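You operate a simulated robot arm through the tools that you are given. There is no shell and no other tool.

You run a simulated two-armed robot. Do the job below in one go: nothing can be reset, and whatever is moved stays where it is left.

## Task
Switch the steam box off, let it cool, then store the pack from it in the green bench drawer.
Fine: shut the drawer; leave the steam box lid open. Where these are worked on the way, their far stop is far enough and under half their travel is too little: green bench drawer.

It is judged by the outcome, as a careful person would: the job done as asked, and still so three seconds after it is handed in. It fails if anything else is knocked over, pushed out of place, dropped, spilled or broken. Lids that push on must go on centred and level and be pressed home; caps that screw on are set level and turned clockwise until they are tight.

## Robot
Two 7-joint arms with fingered hands on one trunk that stands fixed in place. Base frame: the origin is at the foot of the trunk, x ahead of it, y to its left, z up; the work surface is at about z = 0.78. Readings come in m, rad, newtons and seconds.
The left shoulder is at [0.026, 0.163, 1.14], the right one opposite. Each reaches about 1.215 m from its shoulder. Payload 4 kg a hand.
The tool frame of a hand sits at the grasp point between the pads (the TCP): z along the fingers, y along the line on which they close. The tips reach 0.036 m beyond it. The gripper opens to 0.124 m; its body begins 0.042 m behind the TCP. The gripper is a hand of 4 fingers: y runs from the thumb to the fingers, the wrist lies at [-0.015, -0.099, -0.189] in the tool frame.
Orientation is told as [roll, pitch, yaw] about the base's x, y, z axes, in that order, counted from this pose: with the fingers straight down and the wrist toward the robot, the tool's x, y and z point along [0, 1, 0], [1, 0, 0] and [0, 0, -1] of the base frame.

## Interface
- The arms move only by the tool jog_arm. It takes "left_deltas", "right_deltas" or both (then of equal length, played together; a hand with none holds still); each is a list of rows, each a list of 6 numbers: the shift along the tool's x, y, z in units of 300 mm (1.0 is 300 mm), then the turn, a rotation vector about the tool's x, y, z in units of 90 degrees (1.0 is 90 degrees). In form: [[tx, ty, tz, wx, wy, wz], ...]. A call has 1 to 20 rows; each row is the pose to reach, as a shift and turn from the pose commanded when the call began, along the tool's axes at that moment. A call with a number of a shift or a turn outside -1 to 1 is refused whole. Rows are played at 5 a second. More than 0.05 m and 0.15 rad between two rows, and nothing of the call is played. A pose out of reach is approached as far as the arm can. The call stops where the force on the tool passes 40 N (or 10 N more than at its start, if that is more) or the arm is blocked; 0.2 s more then pass. In this call time passes only in rows, and 0.2 s behind the last. The reply holds the time, the measured pose of the TCP, the force on the tool along the base axes, the opening and the grip force, in the units named above and with some noise, with the torque about the TCP (base axes, N m) and any sound that the robot's microphone picked up, and new pictures: "pictures" is both (left out), scene, wrist or none (wrist: the cameras of the hands that moved).
- Cameras (640 x 400 px; columns grow to the right, rows downward): "scene" is now at [0.1078, 0.0325, 1.3675]; the picture's right is [0.37, -0.93, -0.03], its down [-0.53, -0.18, -0.83] and it looks along [0.77, 0.32, -0.56] (base axes); focal length 214 px, centre (320, 200). "left" rides on the left gripper at [-0.075, -0.086, -0.123] in its tool frame; the picture's right is [-0.70, -0.34, 0.63], its down [0.64, -0.68, 0.35] and it looks along [0.31, 0.65, 0.69] (tool axes); focal length 275 px, centre (320, 200). "right" rides on the right gripper at [0.075, -0.086, -0.123] in its tool frame; the picture's right is [-0.70, 0.34, -0.63], its down [-0.64, -0.68, 0.35] and it looks along [-0.32, 0.65, 0.69] (tool axes); focal length 275 px, centre (320, 200). There is no depth. A picture from a camera that has moved, and an enlarged one, comes with that camera's place and axes in the base frame and with its lens.
- slide_trunk(by): moves the trunk up (or, below 0, down) by that many m; the arms and the scene camera ride with it, the base frame stays. It gives what a move gives, with no picture.
- finger_targets(index, middle, ring, thumb_bend, thumb_turn, hand): sets how far each is bent, from 0 (flat) to 100 (curled in); at 30 the hand is open as for a grip, at 70 the pads meet at the TCP. One left out holds its place. A second passes; each finger stops where it meets its share of the squeeze, and holds until it gets a number again. It is the only way to open and close the hand. It gives what a move gives, with no picture; readings hold the bend of each and the force on the fingers (four entries, about 0 where the hand has none), thumb and palm. thumb_turn goes from beside the hand (0) to across from the fingers (100), as for a grip.
- turn_head(pan, tilt): turns the head with the scene camera to pan (to the left, within 1.501 rad either way) and tilt (down, from -0.506 to 1.204), counted from straight ahead of the robot (the tilt from the chest, where the trunk bows). It gives what a move gives, and a new picture of the scene camera.
- zoom(camera, box): a new picture of the part [left, top, right, bottom] of that camera's present view, enlarged. It takes no simulated time.
- sign_off(): hands the job in; it is judged then, once.

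Places have to be worked out from the pictures, the camera data and where the tool is seen. Open the grippers and draw the arms clear of the work before you hand the job in, unless the task says otherwise.

The tools are called after "Call:" as name(argument=value, ...) on one line, values as JSON. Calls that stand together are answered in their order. jog_arm: Moves the arms, as the interface text tells. Its arguments: {"type":"object","properties":{"left_deltas":{"type":"array"},"right_deltas":{"type":"array"},"pictures":{"type":"string","enum":["both","scene","wrist","none"]}},"required":[]} The other tools are called the same way: slide_trunk (by) moves the trunk up or down; finger_targets (index, middle, ring, thumb_bend, thumb_turn, hand) moves the fingers one by one; turn_head (pan, tilt) turns the head that bears the scene camera; zoom (camera, box) takes an enlarged picture of a part of a camera's view; sign_off () hands the job in.

At the start:

```text
clock: 0.0
left_position: [0.6196, 0.6037, 1.3175]
left_tcp_rot: [0.001, 0.0, 0.002]
left_contact_force: [-0.3, -0.2, 0.2]
left_wrist_torque: [-0.01, 0.01, -0.02]
left_width: 0.1237
left_gripper_force: 0.2
left_shape: jaw
left_bend: [30.0, 30.0, 30.0, 30.0, 98.0]
left_finger forces: [0.1, 0.0, 0.1, 0.0, 0.0, 0.1]
right_position: [0.8624, -0.0972, 1.3136]
right_tcp_rot: [-0.001, 0.0, -0.001]
right_contact_force: [0.7, -0.9, 0.1]
right_wrist_torque: [0.0, -0.02, 0.02]
right_width: 0.1239
right_gripper_force: 0.1
right_shape: jaw
right_bend: [30.0, 30.0, 30.0, 30.0, 98.0]
right_finger forces: [0.0, 0.0, 0.1, 0.0, 0.0, 0.0]
trunk travel left (down, up): [-0.3, 0.178]
head pan, tilt (commanded): [0.379, 0.517]
```

scene: 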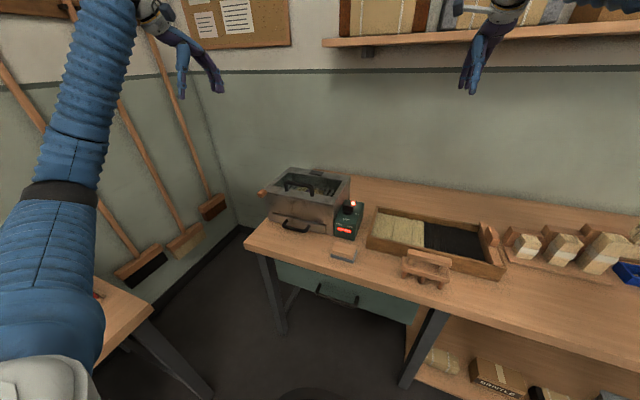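
right: 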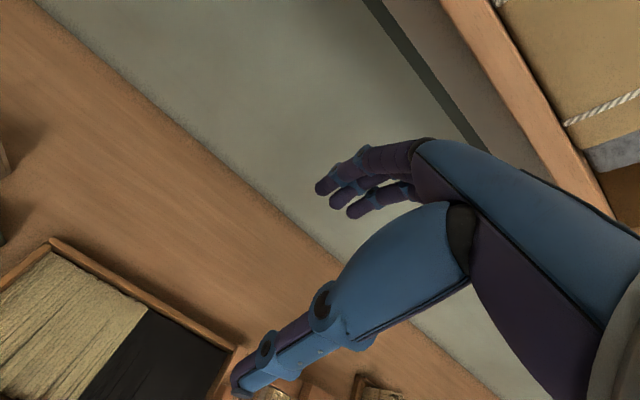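
left: 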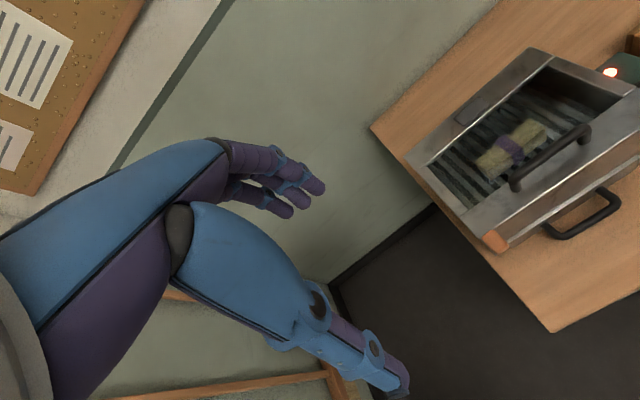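

The scene shows a steel steam box with a glass or wire lid, a green control unit with a red display, and a green drawer under the bench. I'll zoom in on these for detail.

Call:
zoom(camera="scene", box=[240, 150, 400, 250])

Call:
zoom(camera="scene", box=[240, 220, 480, 370])

Call:
zoom(camera="left", box=[360, 30, 640, 290])

```text
4.00 times, centred on (320, 200) of scene
camera zoom: at [0.1078, 0.0325, 1.3675], right [0.37, -0.93, -0.03], down [-0.53, -0.18, -0.83], along [0.77, 0.32, -0.56], focal length 858 px, centre (320, 200)
```

zoom: 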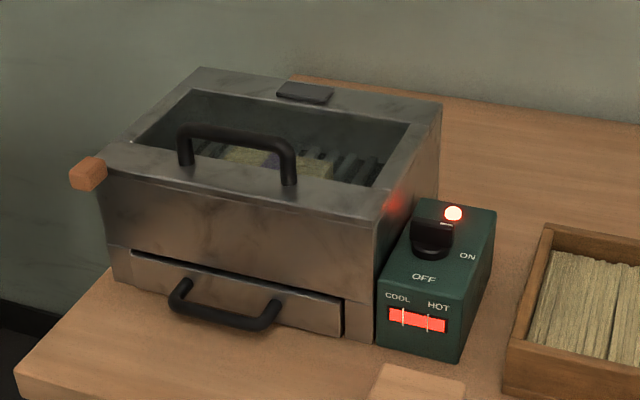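

```text
2.67 times, centred on (360, 295) of scene
camera zoom: at [0.1078, 0.0325, 1.3675], right [0.37, -0.93, -0.03], down [-0.53, -0.18, -0.83], along [0.77, 0.32, -0.56], focal length 572 px, centre (213, -53)
```

zoom: 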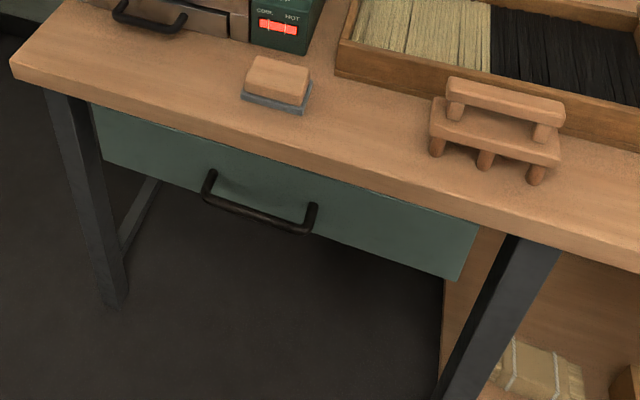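

```text
1.54 times, centred on (500, 160) of left
camera zoom: at [0.5328, 0.5286, 1.4413], right [-0.34, -0.7, -0.63], down [-0.68, 0.64, -0.35], along [0.65, 0.31, -0.69], focal length 424 px, centre (43, 262)
```

zoom: 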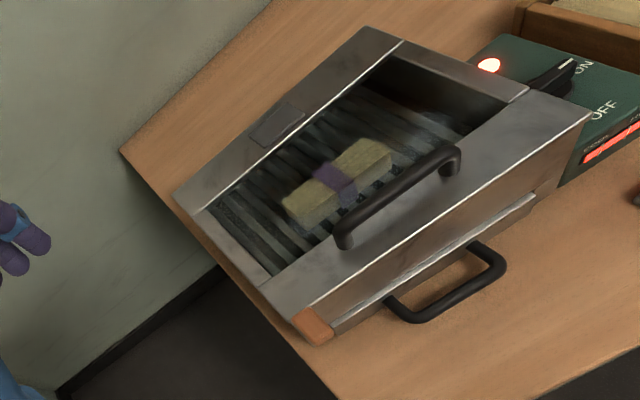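

The lid is shut and the knob seems to point at ON. The gauge has COOL/HOT marks and is lit red. I'll zoom closer on the control unit, the knob and the wooden tab at the lid's left.

Call:
zoom(camera="scene", box=[328, 192, 376, 222])

Call:
zoom(camera="scene", box=[328, 215, 376, 245])

Call:
zoom(camera="scene", box=[250, 165, 314, 205])

Call:
zoom(camera="left", box=[540, 30, 640, 100])

```text
13.33 times, centred on (352, 207) of scene
camera zoom: at [0.1078, 0.0325, 1.3675], right [0.37, -0.93, -0.03], down [-0.53, -0.18, -0.83], along [0.77, 0.32, -0.56], focal length 2860 px, centre (-107, 107)
```

zoom: 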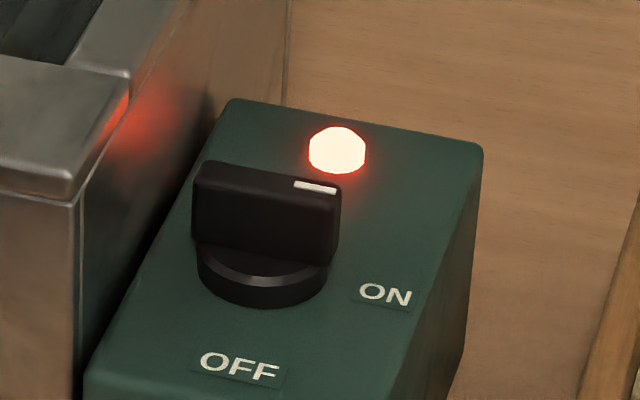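

```text
13.33 times, centred on (352, 230) of scene
camera zoom: at [0.1078, 0.0325, 1.3675], right [0.37, -0.93, -0.03], down [-0.53, -0.18, -0.83], along [0.77, 0.32, -0.56], focal length 2860 px, centre (-107, -200)
```

zoom: 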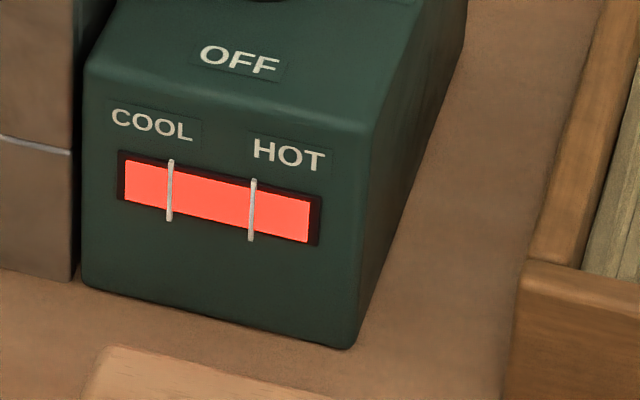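

```text
10.00 times, centred on (282, 185) of scene
camera zoom: at [0.1078, 0.0325, 1.3675], right [0.37, -0.93, -0.03], down [-0.53, -0.18, -0.83], along [0.77, 0.32, -0.56], focal length 2145 px, centre (700, 350)
```

zoom: 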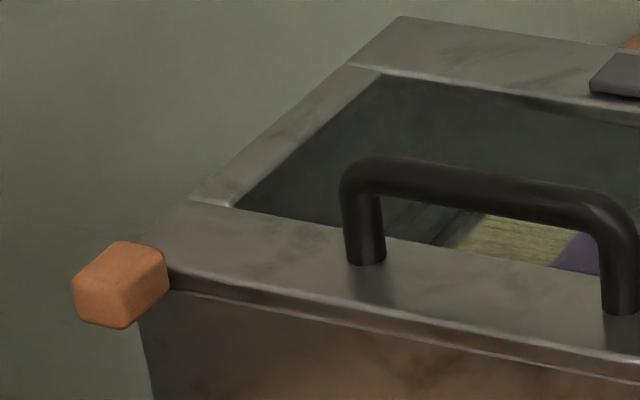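

```text
5.71 times, centred on (590, 65) of left
camera zoom: at [0.5328, 0.5286, 1.4413], right [-0.34, -0.7, -0.63], down [-0.68, 0.64, -0.35], along [0.65, 0.31, -0.69], focal length 1573 px, centre (-1223, 971)
```

zoom: 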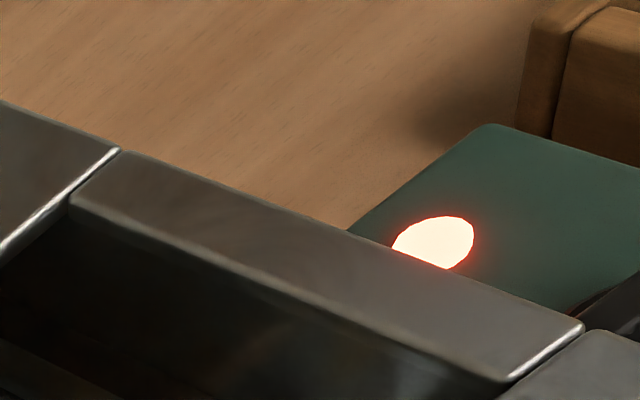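

The knob is a bar lever pointing at ON, at roughly (0.763, 0.19), with the top of the bar at z≈0.89. OFF is at the front, so it needs about a 90° clockwise turn seen from above. I'll shape the right hand as a single extended index finger to push the lever round.

Call:
finger_targets(hand="right", index=40, middle=100, ring=100, thumb_bend=30, thumb_turn=0)

Call:
jog_arm(right_deltas=[[0, 0, 0, 0, 0, 0]], pictures="both")

Call:
zoom(camera="scene", box=[440, 0, 568, 80])

```text
clock: 1.0
left_position: [0.6194, 0.6025, 1.3187]
left_tcp_rot: [0.0, 0.0, 0.0]
left_contact_force: [0.0, 0.1, 0.8]
left_wrist_torque: [-0.01, 0.0, 0.02]
left_width: 0.1237
left_gripper_force: 0.0
left_shape: jaw
left_bend: [30.0, 30.0, 30.0, 30.0, 98.0]
left_finger forces: [0.0, 0.0, 0.0, 0.1, 0.1, 0.0]
right_position: [0.8628, -0.0971, 1.3138]
right_tcp_rot: [0.0, -0.001, -0.001]
right_contact_force: [0.4, 1.0, 0.1]
right_wrist_torque: [-0.01, -0.01, -0.01]
right_width: 0.1647
right_gripper_force: 0.1
right_shape: fingers
right_bend: [40.0, 100.0, 100.0, 30.0, 0.0]
right_finger forces: [0.0, 0.0, 0.1, 0.0, 0.0, 0.1]
trunk travel left (down, up): [-0.3, 0.178]
head pan, tilt (commanded): [0.379, 0.517]
```

```text
clock: 1.4
left_position: [0.6196, 0.6057, 1.3193]
left_tcp_rot: [0.001, 0.0, 0.0]
left_contact_force: [-0.3, 0.3, 0.3]
left_wrist_torque: [0.02, 0.01, -0.02]
left_width: 0.1236
left_gripper_force: 0.1
left_shape: jaw
left_bend: [30.0, 30.0, 30.0, 30.0, 98.0]
left_finger forces: [0.1, 0.0, 0.0, 0.0, 0.1, 0.0]
right_position: [0.863, -0.0977, 1.3139]
right_tcp_rot: [0.001, 0.0, 0.0]
right_contact_force: [0.0, 0.2, -0.4]
right_wrist_torque: [-0.05, -0.03, -0.03]
right_width: 0.1648
right_gripper_force: 0.1
right_shape: fingers
right_bend: [40.0, 100.0, 100.0, 30.0, 0.0]
right_finger forces: [0.0, 0.1, 0.0, 0.0, 0.0, 0.0]
trunk travel left (down, up): [-0.3, 0.178]
head pan, tilt (commanded): [0.379, 0.517]
camera scene: at [0.1078, 0.0325, 1.3675], right [0.37, -0.93, -0.03], down [-0.53, -0.18, -0.83], along [0.77, 0.32, -0.56], focal length 214 px, centre (320, 200)
camera right: at [0.7773, -0.0231, 1.4367], right [0.34, -0.7, 0.63], down [-0.68, -0.64, -0.35], along [0.65, -0.32, -0.69], focal length 275 px, centre (320, 200)
```

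scene: 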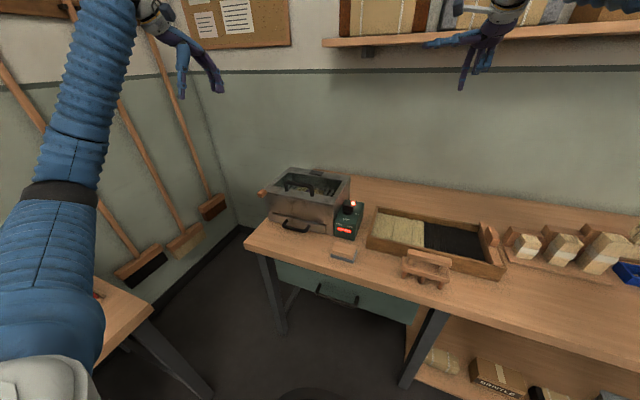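
right: 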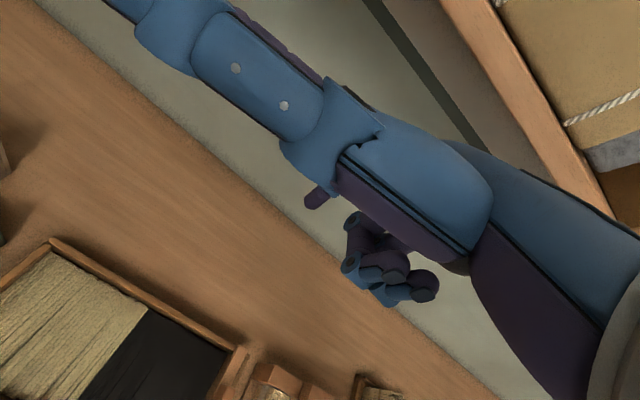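

```text
5.00 times, centred on (504, 40) of scene
camera zoom: at [0.1078, 0.0325, 1.3675], right [0.37, -0.93, -0.03], down [-0.53, -0.18, -0.83], along [0.77, 0.32, -0.56], focal length 1072 px, centre (-600, 1000)
```

zoom: 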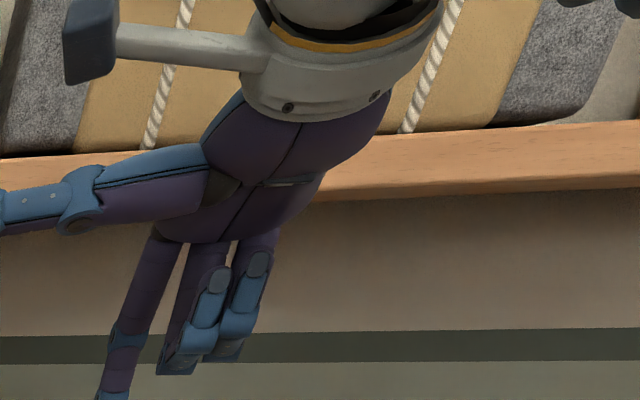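

With the thumb beside the hand it sticks out toward the steam box, so I'll put it back opposed and straight. Then I'll take zooms to find the index tip relative to the TCP.

Call:
finger_targets(hand="right", index=50, middle=100, ring=100, thumb_bend=0, thumb_turn=100)

Call:
jog_arm(right_deltas=[[0, 0, 0, 0, 0, 0]], pictures="both")

Call:
zoom(camera="scene", box=[420, 20, 548, 100])

```text
clock: 2.4
left_position: [0.6195, 0.6035, 1.319]
left_tcp_rot: [0.001, 0.0, 0.0]
left_contact_force: [-0.5, 0.7, 0.4]
left_wrist_torque: [-0.04, 0.0, 0.01]
left_width: 0.1239
left_gripper_force: 0.0
left_shape: jaw
left_bend: [30.0, 30.0, 30.0, 30.0, 98.0]
left_finger forces: [0.0, 0.1, 0.0, 0.1, 0.0, 0.0]
right_position: [0.8622, -0.0979, 1.3147]
right_tcp_rot: [-0.001, 0.002, 0.0]
right_contact_force: [0.4, 1.0, -0.1]
right_wrist_torque: [-0.03, 0.0, 0.03]
right_width: 0.0824
right_gripper_force: 0.0
right_shape: fingers
right_bend: [50.0, 100.0, 100.0, 0.0, 95.0]
right_finger forces: [0.0, 0.0, 0.0, 0.1, 0.1, 0.0]
trunk travel left (down, up): [-0.3, 0.178]
head pan, tilt (commanded): [0.379, 0.517]
```

```text
clock: 2.8
left_position: [0.6198, 0.604, 1.3193]
left_tcp_rot: [0.001, 0.0, 0.0]
left_contact_force: [-0.8, -0.4, 0.2]
left_wrist_torque: [-0.01, 0.0, 0.0]
left_width: 0.1235
left_gripper_force: 0.0
left_shape: jaw
left_bend: [30.0, 30.0, 30.0, 30.0, 98.0]
left_finger forces: [0.1, 0.0, 0.0, 0.0, 0.1, 0.0]
right_position: [0.862, -0.0971, 1.3144]
right_tcp_rot: [0.0, 0.001, -0.001]
right_contact_force: [-0.4, 0.0, 0.5]
right_wrist_torque: [0.04, -0.01, -0.01]
right_width: 0.0824
right_gripper_force: 0.0
right_shape: fingers
right_bend: [50.0, 100.0, 100.0, 0.0, 95.0]
right_finger forces: [0.1, 0.0, 0.0, 0.0, 0.0, 0.0]
trunk travel left (down, up): [-0.3, 0.178]
head pan, tilt (commanded): [0.379, 0.517]
camera scene: at [0.1078, 0.0324, 1.3675], right [0.37, -0.93, -0.03], down [-0.53, -0.18, -0.83], along [0.77, 0.32, -0.56], focal length 214 px, centre (320, 200)
camera right: at [0.7773, -0.0231, 1.4367], right [0.34, -0.7, 0.63], down [-0.68, -0.64, -0.35], along [0.65, -0.32, -0.69], focal length 275 px, centre (320, 200)
```

scene: 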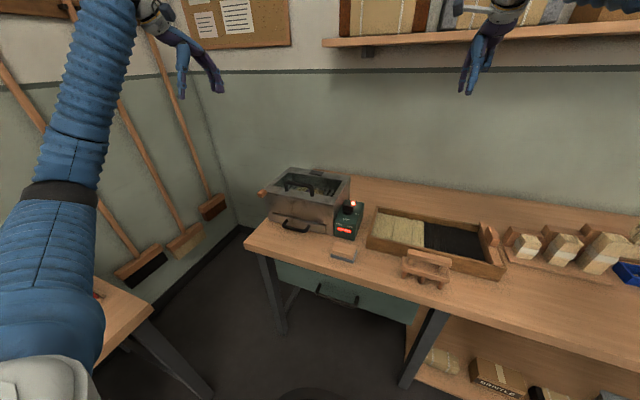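
right: 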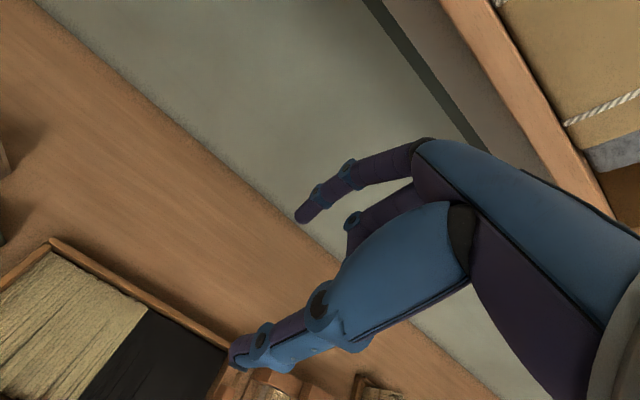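

```text
5.00 times, centred on (484, 60) of scene
camera zoom: at [0.1078, 0.0324, 1.3675], right [0.37, -0.93, -0.03], down [-0.53, -0.18, -0.83], along [0.77, 0.32, -0.56], focal length 1072 px, centre (-500, 900)
```

zoom: 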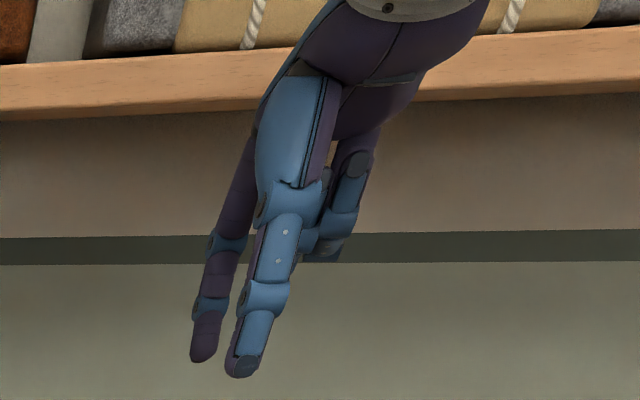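

The index tip works out at tool (0.006, 0.043, 0.045), and the thumb tip is 0.105 m behind it. I'll move the right hand above the right (pointer) end of the knob, staying high.

Call:
jog_arm(right_deltas=[[0.097, -0.043, 0.079, 0, 0, 0], [0.195, -0.085, 0.159, 0, 0, 0], [0.292, -0.128, 0.238, 0, 0, 0], [0.39, -0.17, 0.318, 0, 0, 0], [0.487, -0.213, 0.397, 0, 0, 0], [0.585, -0.255, 0.477, 0, 0, 0], [0.682, -0.298, 0.556, 0, 0, 0], [0.78, -0.34, 0.636, 0, 0, 0], [0.877, -0.383, 0.715, 0, 0, 0]], pictures="both")

```text
clock: 4.8
left_position: [0.6198, 0.6042, 1.3185]
left_tcp_rot: [-0.003, 0.0, 0.0]
left_contact_force: [-0.2, -0.2, -0.3]
left_wrist_torque: [-0.01, 0.02, -0.02]
left_width: 0.1236
left_gripper_force: 0.0
left_shape: jaw
left_bend: [30.0, 30.0, 30.0, 30.0, 98.0]
left_finger forces: [0.0, 0.1, 0.0, 0.1, 0.1, 0.0]
right_position: [0.7492, 0.1651, 1.1003]
right_tcp_rot: [-0.002, -0.001, 0.0]
right_contact_force: [0.4, 0.6, -1.1]
right_wrist_torque: [-0.02, -0.05, 0.04]
right_width: 0.0827
right_gripper_force: 0.2
right_shape: fingers
right_bend: [50.0, 100.0, 100.0, 0.0, 95.0]
right_finger forces: [0.0, 0.0, 0.0, 0.0, 0.0, 0.0]
trunk travel left (down, up): [-0.3, 0.178]
head pan, tilt (commanded): [0.379, 0.517]
camera scene: at [0.1079, 0.0335, 1.3674], right [0.37, -0.93, -0.03], down [-0.53, -0.18, -0.83], along [0.77, 0.32, -0.56], focal length 214 px, centre (320, 200)
camera right: at [0.664, 0.2403, 1.2232], right [0.34, -0.7, 0.63], down [-0.68, -0.64, -0.34], along [0.65, -0.32, -0.69], focal length 275 px, centre (320, 200)
```

scene: 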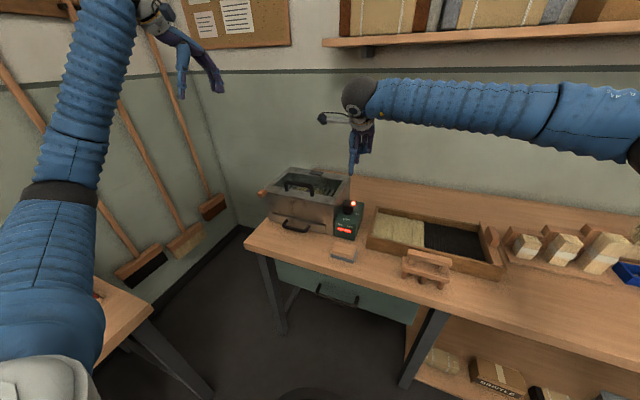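
right: 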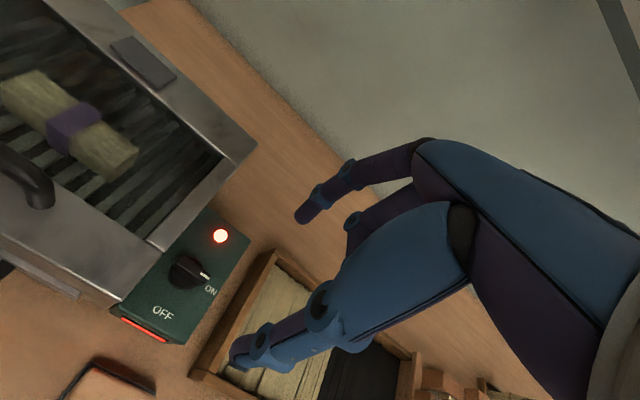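

The right camera now sees the knob and labels from above. I'll zoom there to fix the knob's exact place and the bar's direction.

Call:
zoom(camera="right", box=[110, 200, 270, 350])

Call:
zoom(camera="scene", box=[320, 150, 400, 200])

```text
2.67 times, centred on (190, 275) of right
camera zoom: at [0.664, 0.2403, 1.2232], right [0.34, -0.7, 0.63], down [-0.68, -0.64, -0.34], along [0.65, -0.32, -0.69], focal length 734 px, centre (667, 0)
```

zoom: 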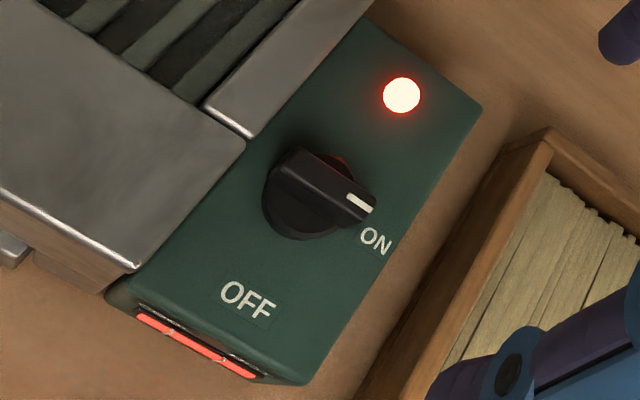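

```text
8.00 times, centred on (360, 175) of scene
camera zoom: at [0.1079, 0.0335, 1.3674], right [0.37, -0.93, -0.03], down [-0.53, -0.18, -0.83], along [0.77, 0.32, -0.56], focal length 1716 px, centre (0, 400)
```

zoom: 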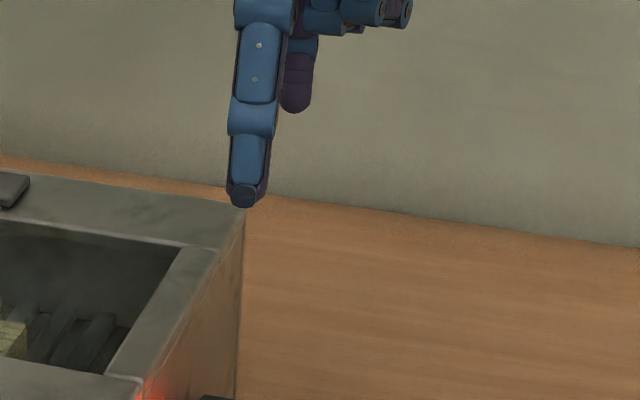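

The knob centre comes out at (0.764, 0.192), with ON to its right and OFF toward the front. The index tip is at about (0.792, 0.172), just behind the pointer end, so I'll descend to just above the bar height and check.

Call:
jog_arm(right_deltas=[[0, 0, 0.13, 0, 0, 0], [0, 0, 0.26, 0, 0, 0], [0, 0, 0.39, 0, 0, 0], [0, 0, 0.5, 0, 0, 0]], pictures="both")

Call:
zoom(camera="scene", box=[320, 180, 400, 230])

Call:
zoom(camera="right", box=[160, 150, 360, 275])

```text
clock: 5.8
left_position: [0.6201, 0.6044, 1.3191]
left_tcp_rot: [0.0, 0.0, -0.001]
left_contact_force: [0.4, 0.1, -0.1]
left_wrist_torque: [-0.01, 0.0, 0.01]
left_width: 0.1238
left_gripper_force: 0.1
left_shape: jaw
left_bend: [30.0, 30.0, 30.0, 30.0, 98.0]
left_finger forces: [0.0, 0.0, 0.0, 0.0, 0.0, 0.0]
right_position: [0.75, 0.1663, 0.9472]
right_tcp_rot: [0.001, 0.0, -0.002]
right_contact_force: [-0.1, -0.8, 0.5]
right_wrist_torque: [-0.01, -0.03, -0.01]
right_width: 0.0824
right_gripper_force: 0.1
right_shape: fingers
right_bend: [50.0, 100.0, 100.0, 0.0, 95.0]
right_finger forces: [0.0, 0.0, 0.0, 0.1, 0.1, 0.0]
trunk travel left (down, up): [-0.3, 0.178]
head pan, tilt (commanded): [0.379, 0.517]
camera scene: at [0.1082, 0.0328, 1.3674], right [0.37, -0.93, -0.03], down [-0.53, -0.18, -0.83], along [0.77, 0.32, -0.56], focal length 214 px, centre (320, 200)
camera right: at [0.6645, 0.2404, 1.0702], right [0.34, -0.7, 0.63], down [-0.68, -0.64, -0.35], along [0.65, -0.32, -0.69], focal length 275 px, centre (320, 200)
```

scene: 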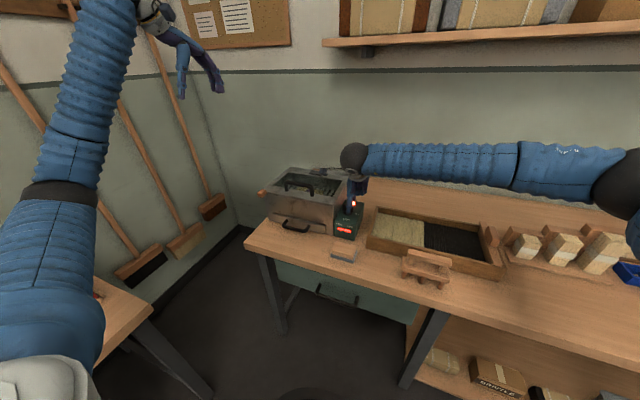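
right: 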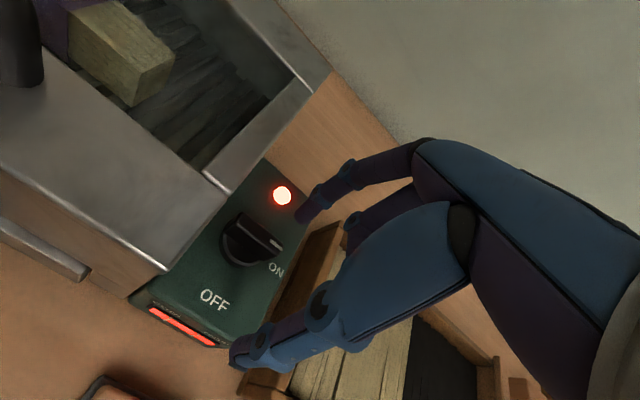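

```text
8.00 times, centred on (360, 205) of scene
camera zoom: at [0.1082, 0.0328, 1.3674], right [0.37, -0.93, -0.03], down [-0.53, -0.18, -0.83], along [0.77, 0.32, -0.56], focal length 1716 px, centre (0, 160)
```

zoom: 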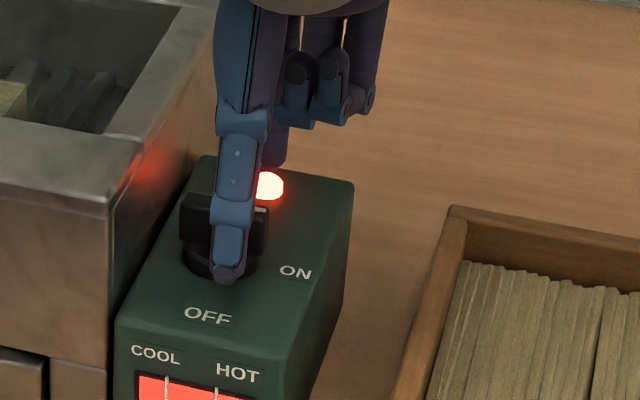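

```text
3.20 times, centred on (260, 212) of right
camera zoom: at [0.6645, 0.2404, 1.0702], right [0.34, -0.7, 0.63], down [-0.68, -0.64, -0.35], along [0.65, -0.32, -0.69], focal length 881 px, centre (512, 160)
```

zoom: 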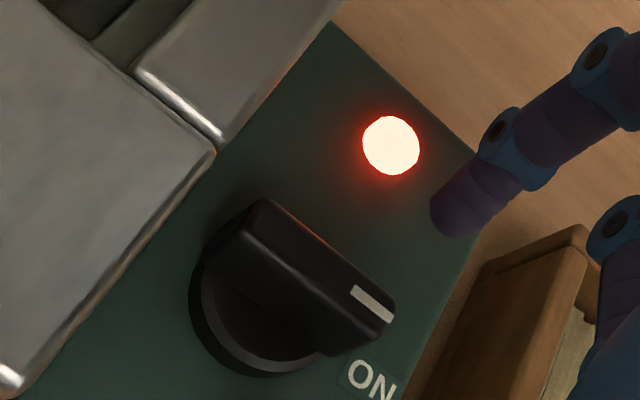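

The tip is at about (0.790, 0.172, 0.903), clear behind the bar's right end and in front of the lamp. I'll lower it 34 mm to the level of the bar's side.

Call:
jog_arm(right_deltas=[[0.005, 0, 0.06, 0, 0, 0], [0.01, 0, 0.113, 0, 0, 0]], pictures="wrist")

Call:
zoom(camera="right", box=[180, 140, 380, 265])

```text
clock: 6.4
left_position: [0.619, 0.6036, 1.3194]
left_tcp_rot: [-0.001, -0.001, 0.0]
left_contact_force: [-0.7, -0.4, 0.3]
left_wrist_torque: [0.0, -0.01, -0.01]
left_width: 0.1238
left_gripper_force: 0.0
left_shape: jaw
left_bend: [30.0, 30.0, 30.0, 30.0, 98.0]
left_finger forces: [0.0, 0.0, 0.1, 0.0, 0.0, 0.0]
right_position: [0.7489, 0.1689, 0.9154]
right_tcp_rot: [-0.001, 0.001, -0.002]
right_contact_force: [-0.5, -0.3, -0.8]
right_wrist_torque: [0.02, 0.0, -0.01]
right_width: 0.0825
right_gripper_force: 0.1
right_shape: fingers
right_bend: [50.0, 100.0, 100.0, 0.0, 95.0]
right_finger forces: [0.1, 0.0, 0.1, 0.1, 0.0, 0.0]
trunk travel left (down, up): [-0.3, 0.178]
head pan, tilt (commanded): [0.379, 0.517]
camera right: at [0.6631, 0.2428, 1.0381], right [0.34, -0.7, 0.63], down [-0.68, -0.64, -0.35], along [0.65, -0.32, -0.69], focal length 275 px, centre (320, 200)
```

right: 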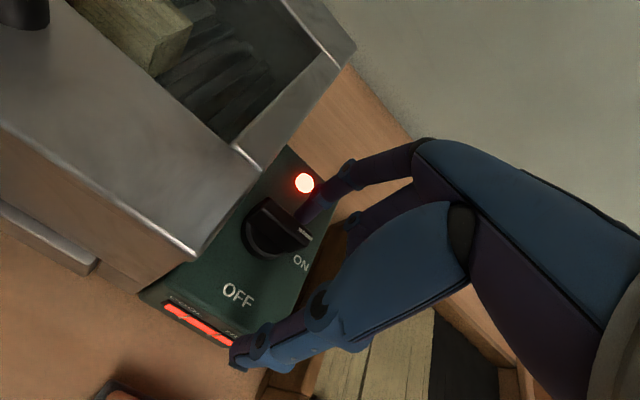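

```text
3.20 times, centred on (280, 202) of right
camera zoom: at [0.6631, 0.2428, 1.0381], right [0.34, -0.7, 0.63], down [-0.68, -0.64, -0.35], along [0.65, -0.32, -0.69], focal length 881 px, centre (448, 192)
```

zoom: 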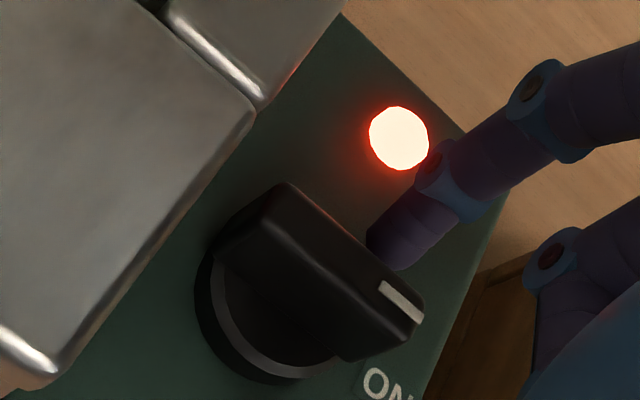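

The fingertip sits just behind the bar near its pointer end. I'll sweep it round the knob centre in an arc to push the pointer from ON to OFF.

Call:
jog_arm(right_deltas=[[0.0, -0.035, 0, 0, 0, 0], [-0.012, -0.05, 0, 0, 0, 0], [-0.019, -0.069, 0, 0, 0, 0], [-0.021, -0.088, 0, 0, 0, 0], [-0.018, -0.107, 0, 0, 0, 0], [-0.01, -0.125, 0, 0, 0, 0], [0.002, -0.14, 0, 0, 0, 0], [0.012, -0.148, 0, 0, 0, 0]], pictures="both")

Call:
zoom(camera="right", box=[180, 140, 380, 265])

Call:
zoom(camera="scene", box=[320, 190, 400, 240])

```text
clock: 8.2
left_position: [0.6197, 0.6023, 1.3195]
left_tcp_rot: [-0.001, 0.0, -0.001]
left_contact_force: [0.7, 0.3, 0.4]
left_wrist_torque: [-0.03, 0.05, 0.02]
left_width: 0.1239
left_gripper_force: 0.0
left_shape: jaw
left_bend: [30.0, 30.0, 30.0, 30.0, 98.0]
left_finger forces: [0.0, 0.0, 0.1, 0.1, 0.0, 0.0]
right_position: [0.7034, 0.1696, 0.9154]
right_tcp_rot: [0.001, 0.001, -0.001]
right_contact_force: [3.2, -6.1, 0.9]
right_wrist_torque: [-0.11, -0.08, -0.28]
right_width: 0.0843
right_gripper_force: 2.8
right_shape: fingers
right_bend: [49.0, 100.0, 100.0, 0.0, 95.0]
right_finger forces: [5.6, 0.0, 0.1, 0.0, 0.0, 0.0]
trunk travel left (down, up): [-0.3, 0.178]
head pan, tilt (commanded): [0.379, 0.517]
camera scene: at [0.108, 0.032, 1.3675], right [0.37, -0.93, -0.03], down [-0.53, -0.18, -0.83], along [0.77, 0.32, -0.56], focal length 214 px, centre (320, 200)
camera right: at [0.6188, 0.2456, 1.0384], right [0.34, -0.7, 0.63], down [-0.68, -0.64, -0.35], along [0.65, -0.32, -0.69], focal length 275 px, centre (320, 200)
```

scene: 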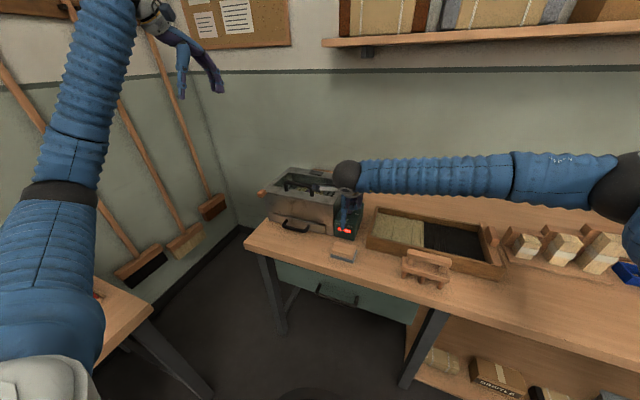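
right: 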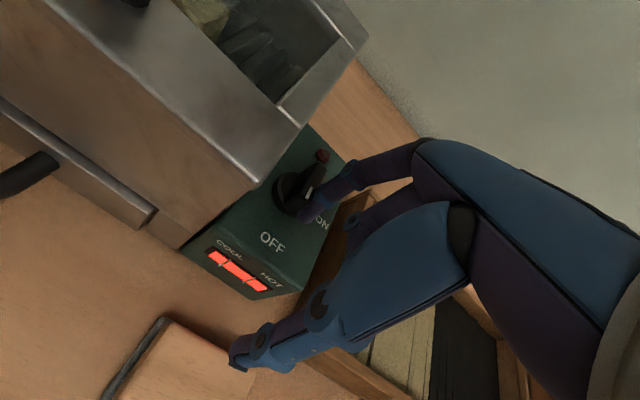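

```text
3.20 times, centred on (280, 202) of right
camera zoom: at [0.6188, 0.2456, 1.0384], right [0.34, -0.7, 0.63], down [-0.68, -0.64, -0.35], along [0.65, -0.32, -0.69], focal length 881 px, centre (448, 192)
```

zoom: 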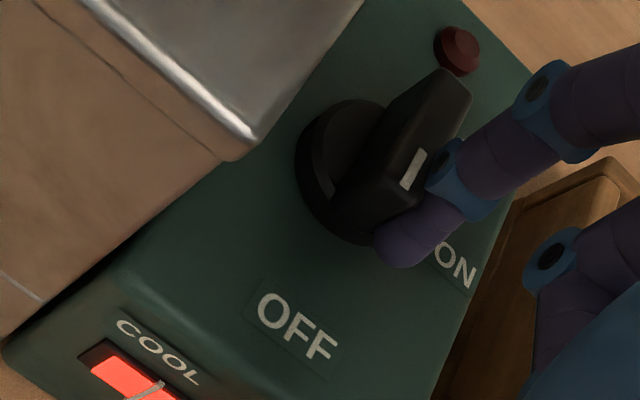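

```text
8.00 times, centred on (360, 215) of scene
camera zoom: at [0.108, 0.032, 1.3675], right [0.37, -0.93, -0.03], down [-0.53, -0.18, -0.83], along [0.77, 0.32, -0.56], focal length 1716 px, centre (0, 80)
```

zoom: 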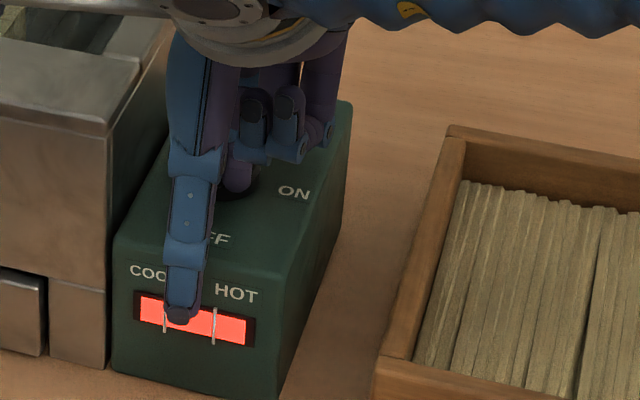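

The lamp has gone out and the lever now points at OFF. The 6 N on the finger says it is at its stop. I'll back the finger off to the right and rise away.

Call:
jog_arm(right_deltas=[[-0.03, 0.0, 0, 0, 0, 0], [-0.06, 0.0, 0, 0, 0, 0], [-0.06, 0, -0.12, 0, 0, 0], [-0.06, 0, -0.24, 0, 0, 0], [-0.06, -0.0, -0.36, 0, 0, 0], [-0.1, -0.1, -0.46, 0, 0, 0], [-0.2, -0.2, -0.5, 0, 0, 0], [-0.3, -0.3, -0.5, 0, 0, 0]], pictures="both")

Call:
zoom(camera="scene", box=[320, 190, 400, 240])

```text
clock: 10.0
left_position: [0.6185, 0.6024, 1.3192]
left_tcp_rot: [0.0, 0.0, 0.001]
left_contact_force: [0.6, -0.4, -0.5]
left_wrist_torque: [-0.01, 0.01, -0.01]
left_width: 0.1237
left_gripper_force: 0.0
left_shape: jaw
left_bend: [30.0, 30.0, 30.0, 30.0, 98.0]
left_finger forces: [0.1, 0.0, 0.1, 0.1, 0.0, 0.0]
right_position: [0.6143, 0.084, 1.0664]
right_tcp_rot: [0.002, 0.001, 0.001]
right_contact_force: [0.2, 0.0, -0.2]
right_wrist_torque: [-0.02, 0.01, 0.01]
right_width: 0.0827
right_gripper_force: 0.1
right_shape: fingers
right_bend: [50.0, 100.0, 100.0, 0.0, 95.0]
right_finger forces: [0.0, 0.1, 0.0, 0.0, 0.0, 0.1]
trunk travel left (down, up): [-0.3, 0.178]
head pan, tilt (commanded): [0.379, 0.517]
camera scene: at [0.1071, 0.0317, 1.3676], right [0.37, -0.93, -0.03], down [-0.52, -0.18, -0.83], along [0.77, 0.32, -0.55], focal length 214 px, centre (320, 200)
camera right: at [0.5294, 0.1575, 1.1885], right [0.34, -0.7, 0.63], down [-0.68, -0.64, -0.35], along [0.65, -0.31, -0.69], focal length 275 px, centre (320, 200)
```

scene: 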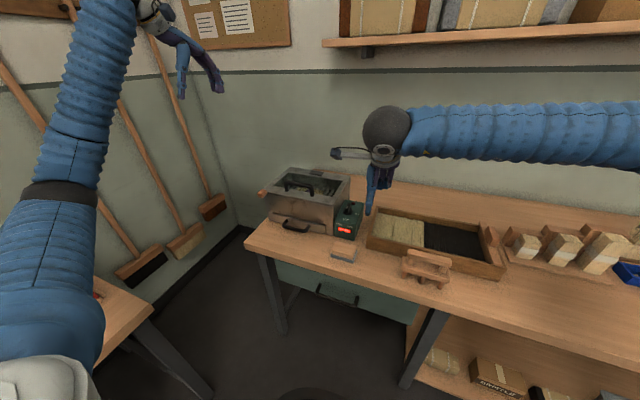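
right: 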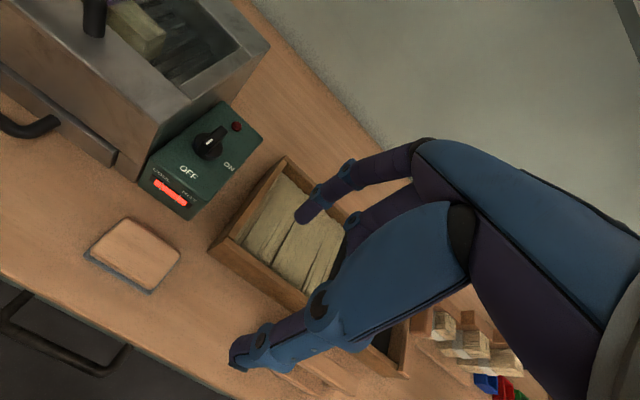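

```text
8.00 times, centred on (360, 215) of scene
camera zoom: at [0.1071, 0.0317, 1.3676], right [0.37, -0.93, -0.03], down [-0.52, -0.18, -0.83], along [0.77, 0.32, -0.55], focal length 1716 px, centre (0, 80)
```

zoom: 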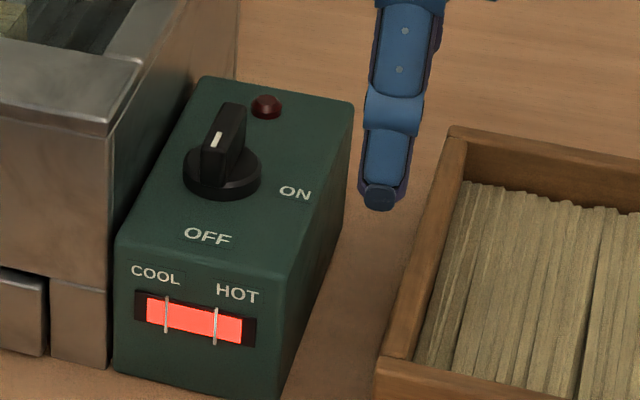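

The lever points at OFF and the gauge has begun to fall. While it cools I'll open the drawer; first I'll tilt the head down to see its handle clearly.

Call:
turn_head(pan=0.25, tilt=0.85)

Call:
zoom(camera="right", box=[0, 280, 160, 400])

```text
clock: 10.8
left_position: [0.6193, 0.6042, 1.3188]
left_tcp_rot: [0.001, -0.001, -0.001]
left_contact_force: [-0.1, -0.4, -0.4]
left_wrist_torque: [0.01, 0.0, -0.01]
left_width: 0.1238
left_gripper_force: 0.0
left_shape: jaw
left_bend: [30.0, 30.0, 30.0, 30.0, 98.0]
left_finger forces: [0.1, 0.1, 0.0, 0.0, 0.1, 0.0]
right_position: [0.6171, 0.0855, 1.0643]
right_tcp_rot: [0.0, 0.002, -0.001]
right_contact_force: [-0.3, -0.1, 0.3]
right_wrist_torque: [0.01, 0.0, -0.01]
right_width: 0.0824
right_gripper_force: 0.0
right_shape: fingers
right_bend: [50.0, 100.0, 100.0, 0.0, 95.0]
right_finger forces: [0.0, 0.1, 0.0, 0.0, 0.1, 0.1]
trunk travel left (down, up): [-0.3, 0.178]
head pan, tilt (commanded): [0.25, 0.85]
camera scene: at [0.0971, 0.0182, 1.34], right [0.25, -0.97, -0.02], down [-0.78, -0.19, -0.6], along [0.58, 0.16, -0.8], focal length 214 px, centre (320, 200)
```

scene: 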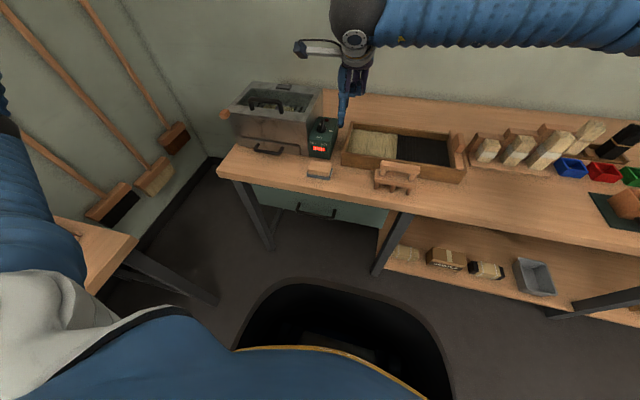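

```text
3.33 times, centred on (80, 340) of right
camera zoom: at [0.5306, 0.158, 1.1879], right [0.34, -0.7, 0.63], down [-0.68, -0.64, -0.35], along [0.65, -0.32, -0.69], focal length 918 px, centre (1120, -267)
```

zoom: 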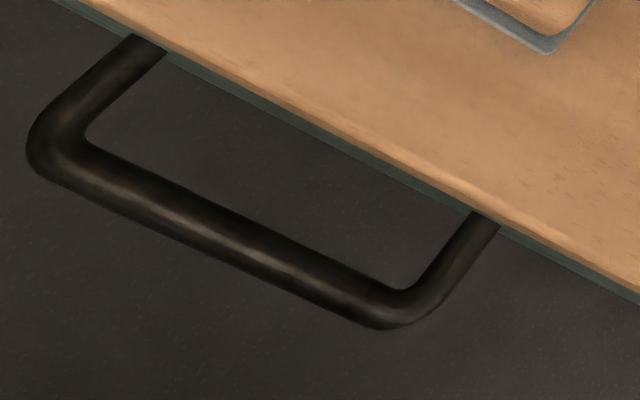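

I can see the drawer handle beyond the bench edge from above. I'll zoom in on it in the head view to triangulate.

Call:
zoom(camera="scene", box=[260, 170, 380, 245])

Call:
zoom(camera="scene", box=[220, 70, 348, 150])

```text
5.33 times, centred on (320, 208) of scene
camera zoom: at [0.0971, 0.0182, 1.34], right [0.25, -0.97, -0.02], down [-0.78, -0.19, -0.6], along [0.58, 0.16, -0.8], focal length 1144 px, centre (320, 160)
```

zoom: 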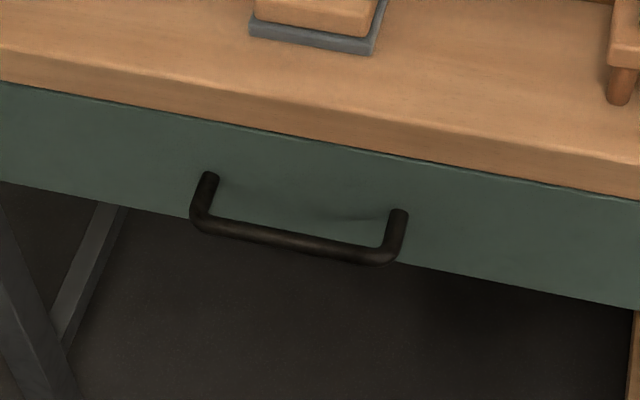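

```text
5.00 times, centred on (284, 110) of scene
camera zoom: at [0.0971, 0.0182, 1.34], right [0.25, -0.97, -0.02], down [-0.78, -0.19, -0.6], along [0.58, 0.16, -0.8], focal length 1072 px, centre (500, 650)
```

zoom: 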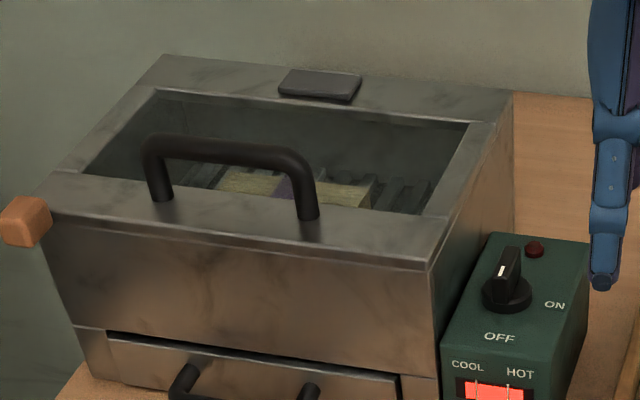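

The handle bar is at about x=0.514, z=0.665, spanning y 0.093–0.222, and the drawer face is at x≈0.552. I'll use the left hand, palm down and fingers pointing forward, and bring it round in free space while the right arm moves aside.

Call:
jog_arm(left_deltas=[[-0.056, -0.081, 0.075, -0.0833, 0, 0], [-0.111, -0.161, 0.15, -0.1667, 0, 0], [-0.167, -0.242, 0.225, -0.25, 0, 0], [-0.222, -0.322, 0.3, -0.3333, 0, 0], [-0.278, -0.403, 0.375, -0.4167, 0, 0], [-0.333, -0.483, 0.45, -0.5, 0, 0], [-0.389, -0.564, 0.525, -0.5833, 0, 0], [-0.444, -0.645, 0.6, -0.6667, 0, 0], [-0.5, -0.725, 0.675, -0.75, 0, 0], [-0.556, -0.806, 0.75, -0.8333, 0, 0], [-0.611, -0.886, 0.825, -0.9167, 0, 0], [-0.667, -0.967, 0.9, -1.0, 0, 0]], right_deltas=[[-0.083, -0.03, -0.028, 0, 0, 0], [-0.167, -0.06, -0.055, 0, 0, 0], [-0.25, -0.09, -0.083, 0, 0, 0], [-0.333, -0.12, -0.11, 0, 0, 0], [-0.417, -0.15, -0.138, 0, 0, 0], [-0.5, -0.18, -0.165, 0, 0, 0], [-0.583, -0.21, -0.193, 0, 0, 0], [-0.667, -0.24, -0.22, 0, 0, 0], [-0.75, -0.27, -0.248, 0, 0, 0], [-0.833, -0.3, -0.275, 0, 0, 0], [-0.917, -0.33, -0.303, 0, 0, 0], [-1.0, -0.36, -0.33, 0, 0, 0]], pictures="both")

```text
clock: 12.5
left_position: [0.4611, 0.5131, 1.2612]
left_tcp_rot: [0.452, -0.906, -0.363]
left_contact_force: [-0.6, 0.1, -0.1]
left_wrist_torque: [-0.02, -0.04, -0.05]
left_width: 0.1239
left_gripper_force: 0.0
left_shape: jaw
left_bend: [30.0, 30.0, 30.0, 30.0, 98.0]
left_finger forces: [0.0, 0.0, 0.0, 0.0, 0.0, 0.0]
left hand out of reach, approached as far as the arm can: row 6, 7, 8
right_position: [0.5405, -0.1121, 1.1261]
right_tcp_rot: [0.017, -0.002, 0.016]
right_contact_force: [-0.8, 1.5, 0.0]
right_wrist_torque: [-0.09, -0.01, -0.04]
right_width: 0.0827
right_gripper_force: 0.0
right_shape: fingers
right_bend: [50.0, 100.0, 100.0, 0.0, 95.0]
right_finger forces: [0.1, 0.0, 0.0, 0.0, 0.0, 0.1]
trunk travel left (down, up): [-0.3, 0.178]
head pan, tilt (commanded): [0.25, 0.85]
stopped in row 8 (left hand): the arm was blocked; the commanded pose is now the measured one
camera scene: at [0.114, -0.0078, 1.3408], right [0.21, -0.98, -0.03], down [-0.78, -0.15, -0.6], along [0.59, 0.16, -0.8], focal length 214 px, centre (320, 200)
camera right: at [0.4542, -0.0421, 1.25], right [0.35, -0.7, 0.62], down [-0.67, -0.65, -0.36], along [0.66, -0.29, -0.7], focal length 275 px, centre (320, 200)
camera left: at [0.3098, 0.4401, 1.2411], right [0.33, -0.5, -0.81], down [-0.11, 0.83, -0.55], along [0.94, 0.27, 0.21], focal length 275 px, centre (320, 200)
```

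scene: 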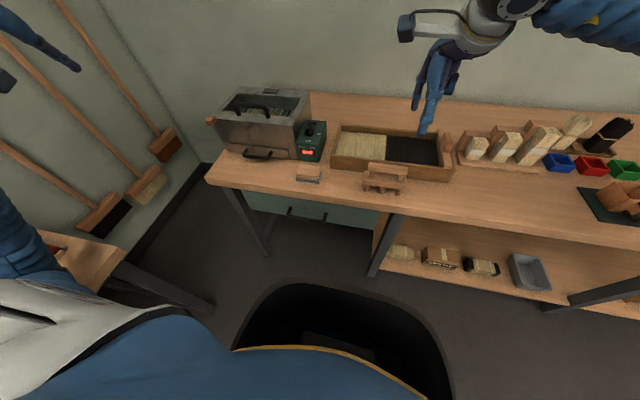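
right: 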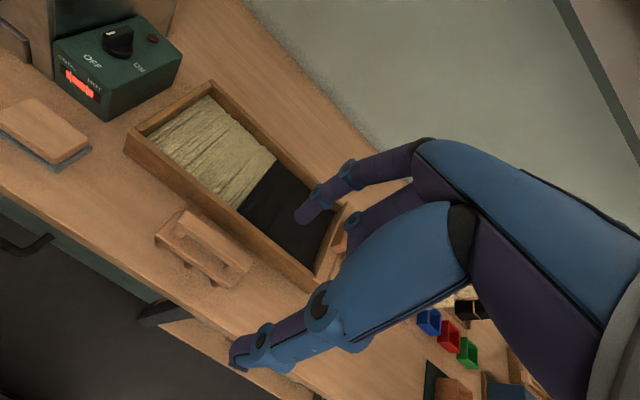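
left: 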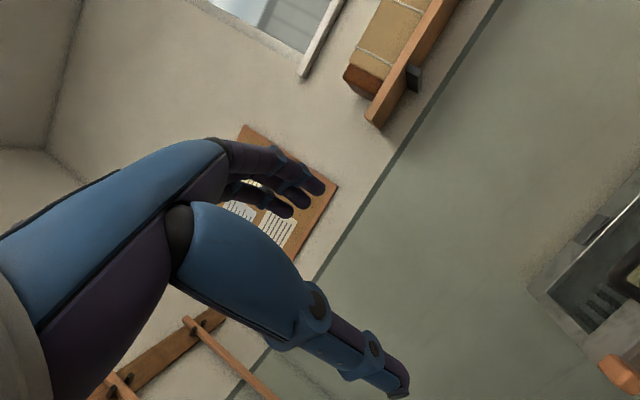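

The left arm ran into its fold limit close to the shoulder and stopped with no contact force. Raising the trunk will give it more room for the low, close drawer handle, so I'll slide it up.

Call:
slide_trunk(by=0.16)

Call:
turn_head(pan=0.3, tilt=0.85)

```text
clock: 14.3
left_position: [0.4575, 0.5267, 1.3959]
left_tcp_rot: [0.38, -0.92, -0.29]
left_contact_force: [1.3, -0.4, -0.3]
left_wrist_torque: [0.03, -0.02, 0.02]
left_width: 0.124
left_gripper_force: 0.0
left_shape: jaw
left_bend: [30.0, 30.0, 30.0, 30.0, 98.0]
left_finger forces: [0.0, 0.0, 0.0, 0.1, 0.1, 0.0]
right_position: [0.5409, -0.0956, 1.2874]
right_tcp_rot: [-0.001, -0.003, 0.018]
right_contact_force: [0.0, -0.9, -1.0]
right_wrist_torque: [-0.02, 0.05, 0.0]
right_width: 0.0825
right_gripper_force: 0.1
right_shape: fingers
right_bend: [50.0, 100.0, 100.0, 0.0, 95.0]
right_finger forces: [0.0, 0.0, 0.0, 0.0, 0.0, 0.0]
trunk travel left (down, up): [-0.46, 0.018]
head pan, tilt (commanded): [0.25, 0.85]
```

```text
clock: 15.0
left_position: [0.4578, 0.5291, 1.3947]
left_tcp_rot: [0.381, -0.918, -0.289]
left_contact_force: [-0.1, -1.3, 0.6]
left_wrist_torque: [-0.01, -0.01, -0.01]
left_width: 0.1241
left_gripper_force: 0.1
left_shape: jaw
left_bend: [30.0, 30.0, 30.0, 30.0, 98.0]
left_finger forces: [0.1, 0.0, 0.0, 0.0, 0.0, 0.0]
right_position: [0.5422, -0.0958, 1.2858]
right_tcp_rot: [0.0, 0.0, 0.017]
right_contact_force: [0.3, 0.0, -0.4]
right_wrist_torque: [-0.01, 0.0, -0.01]
right_width: 0.0828
right_gripper_force: 0.1
right_shape: fingers
right_bend: [50.0, 100.0, 100.0, 0.0, 95.0]
right_finger forces: [0.1, 0.0, 0.1, 0.0, 0.0, 0.0]
trunk travel left (down, up): [-0.46, 0.018]
head pan, tilt (commanded): [0.3, 0.85]
camera scene: at [0.065, 0.0217, 1.5091], right [0.29, -0.96, 0.0], down [-0.72, -0.22, -0.66], along [0.63, 0.19, -0.75], focal length 214 px, centre (320, 200)
```

scene: 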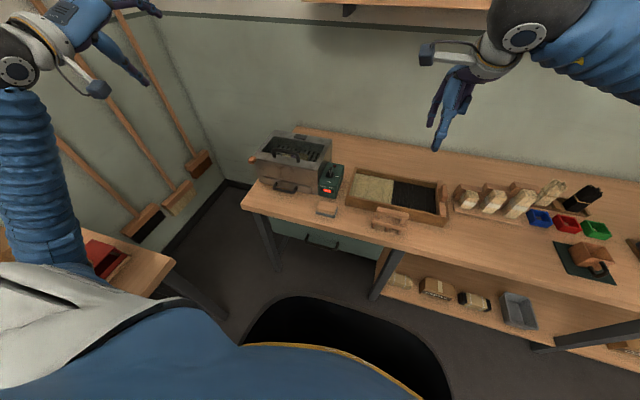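

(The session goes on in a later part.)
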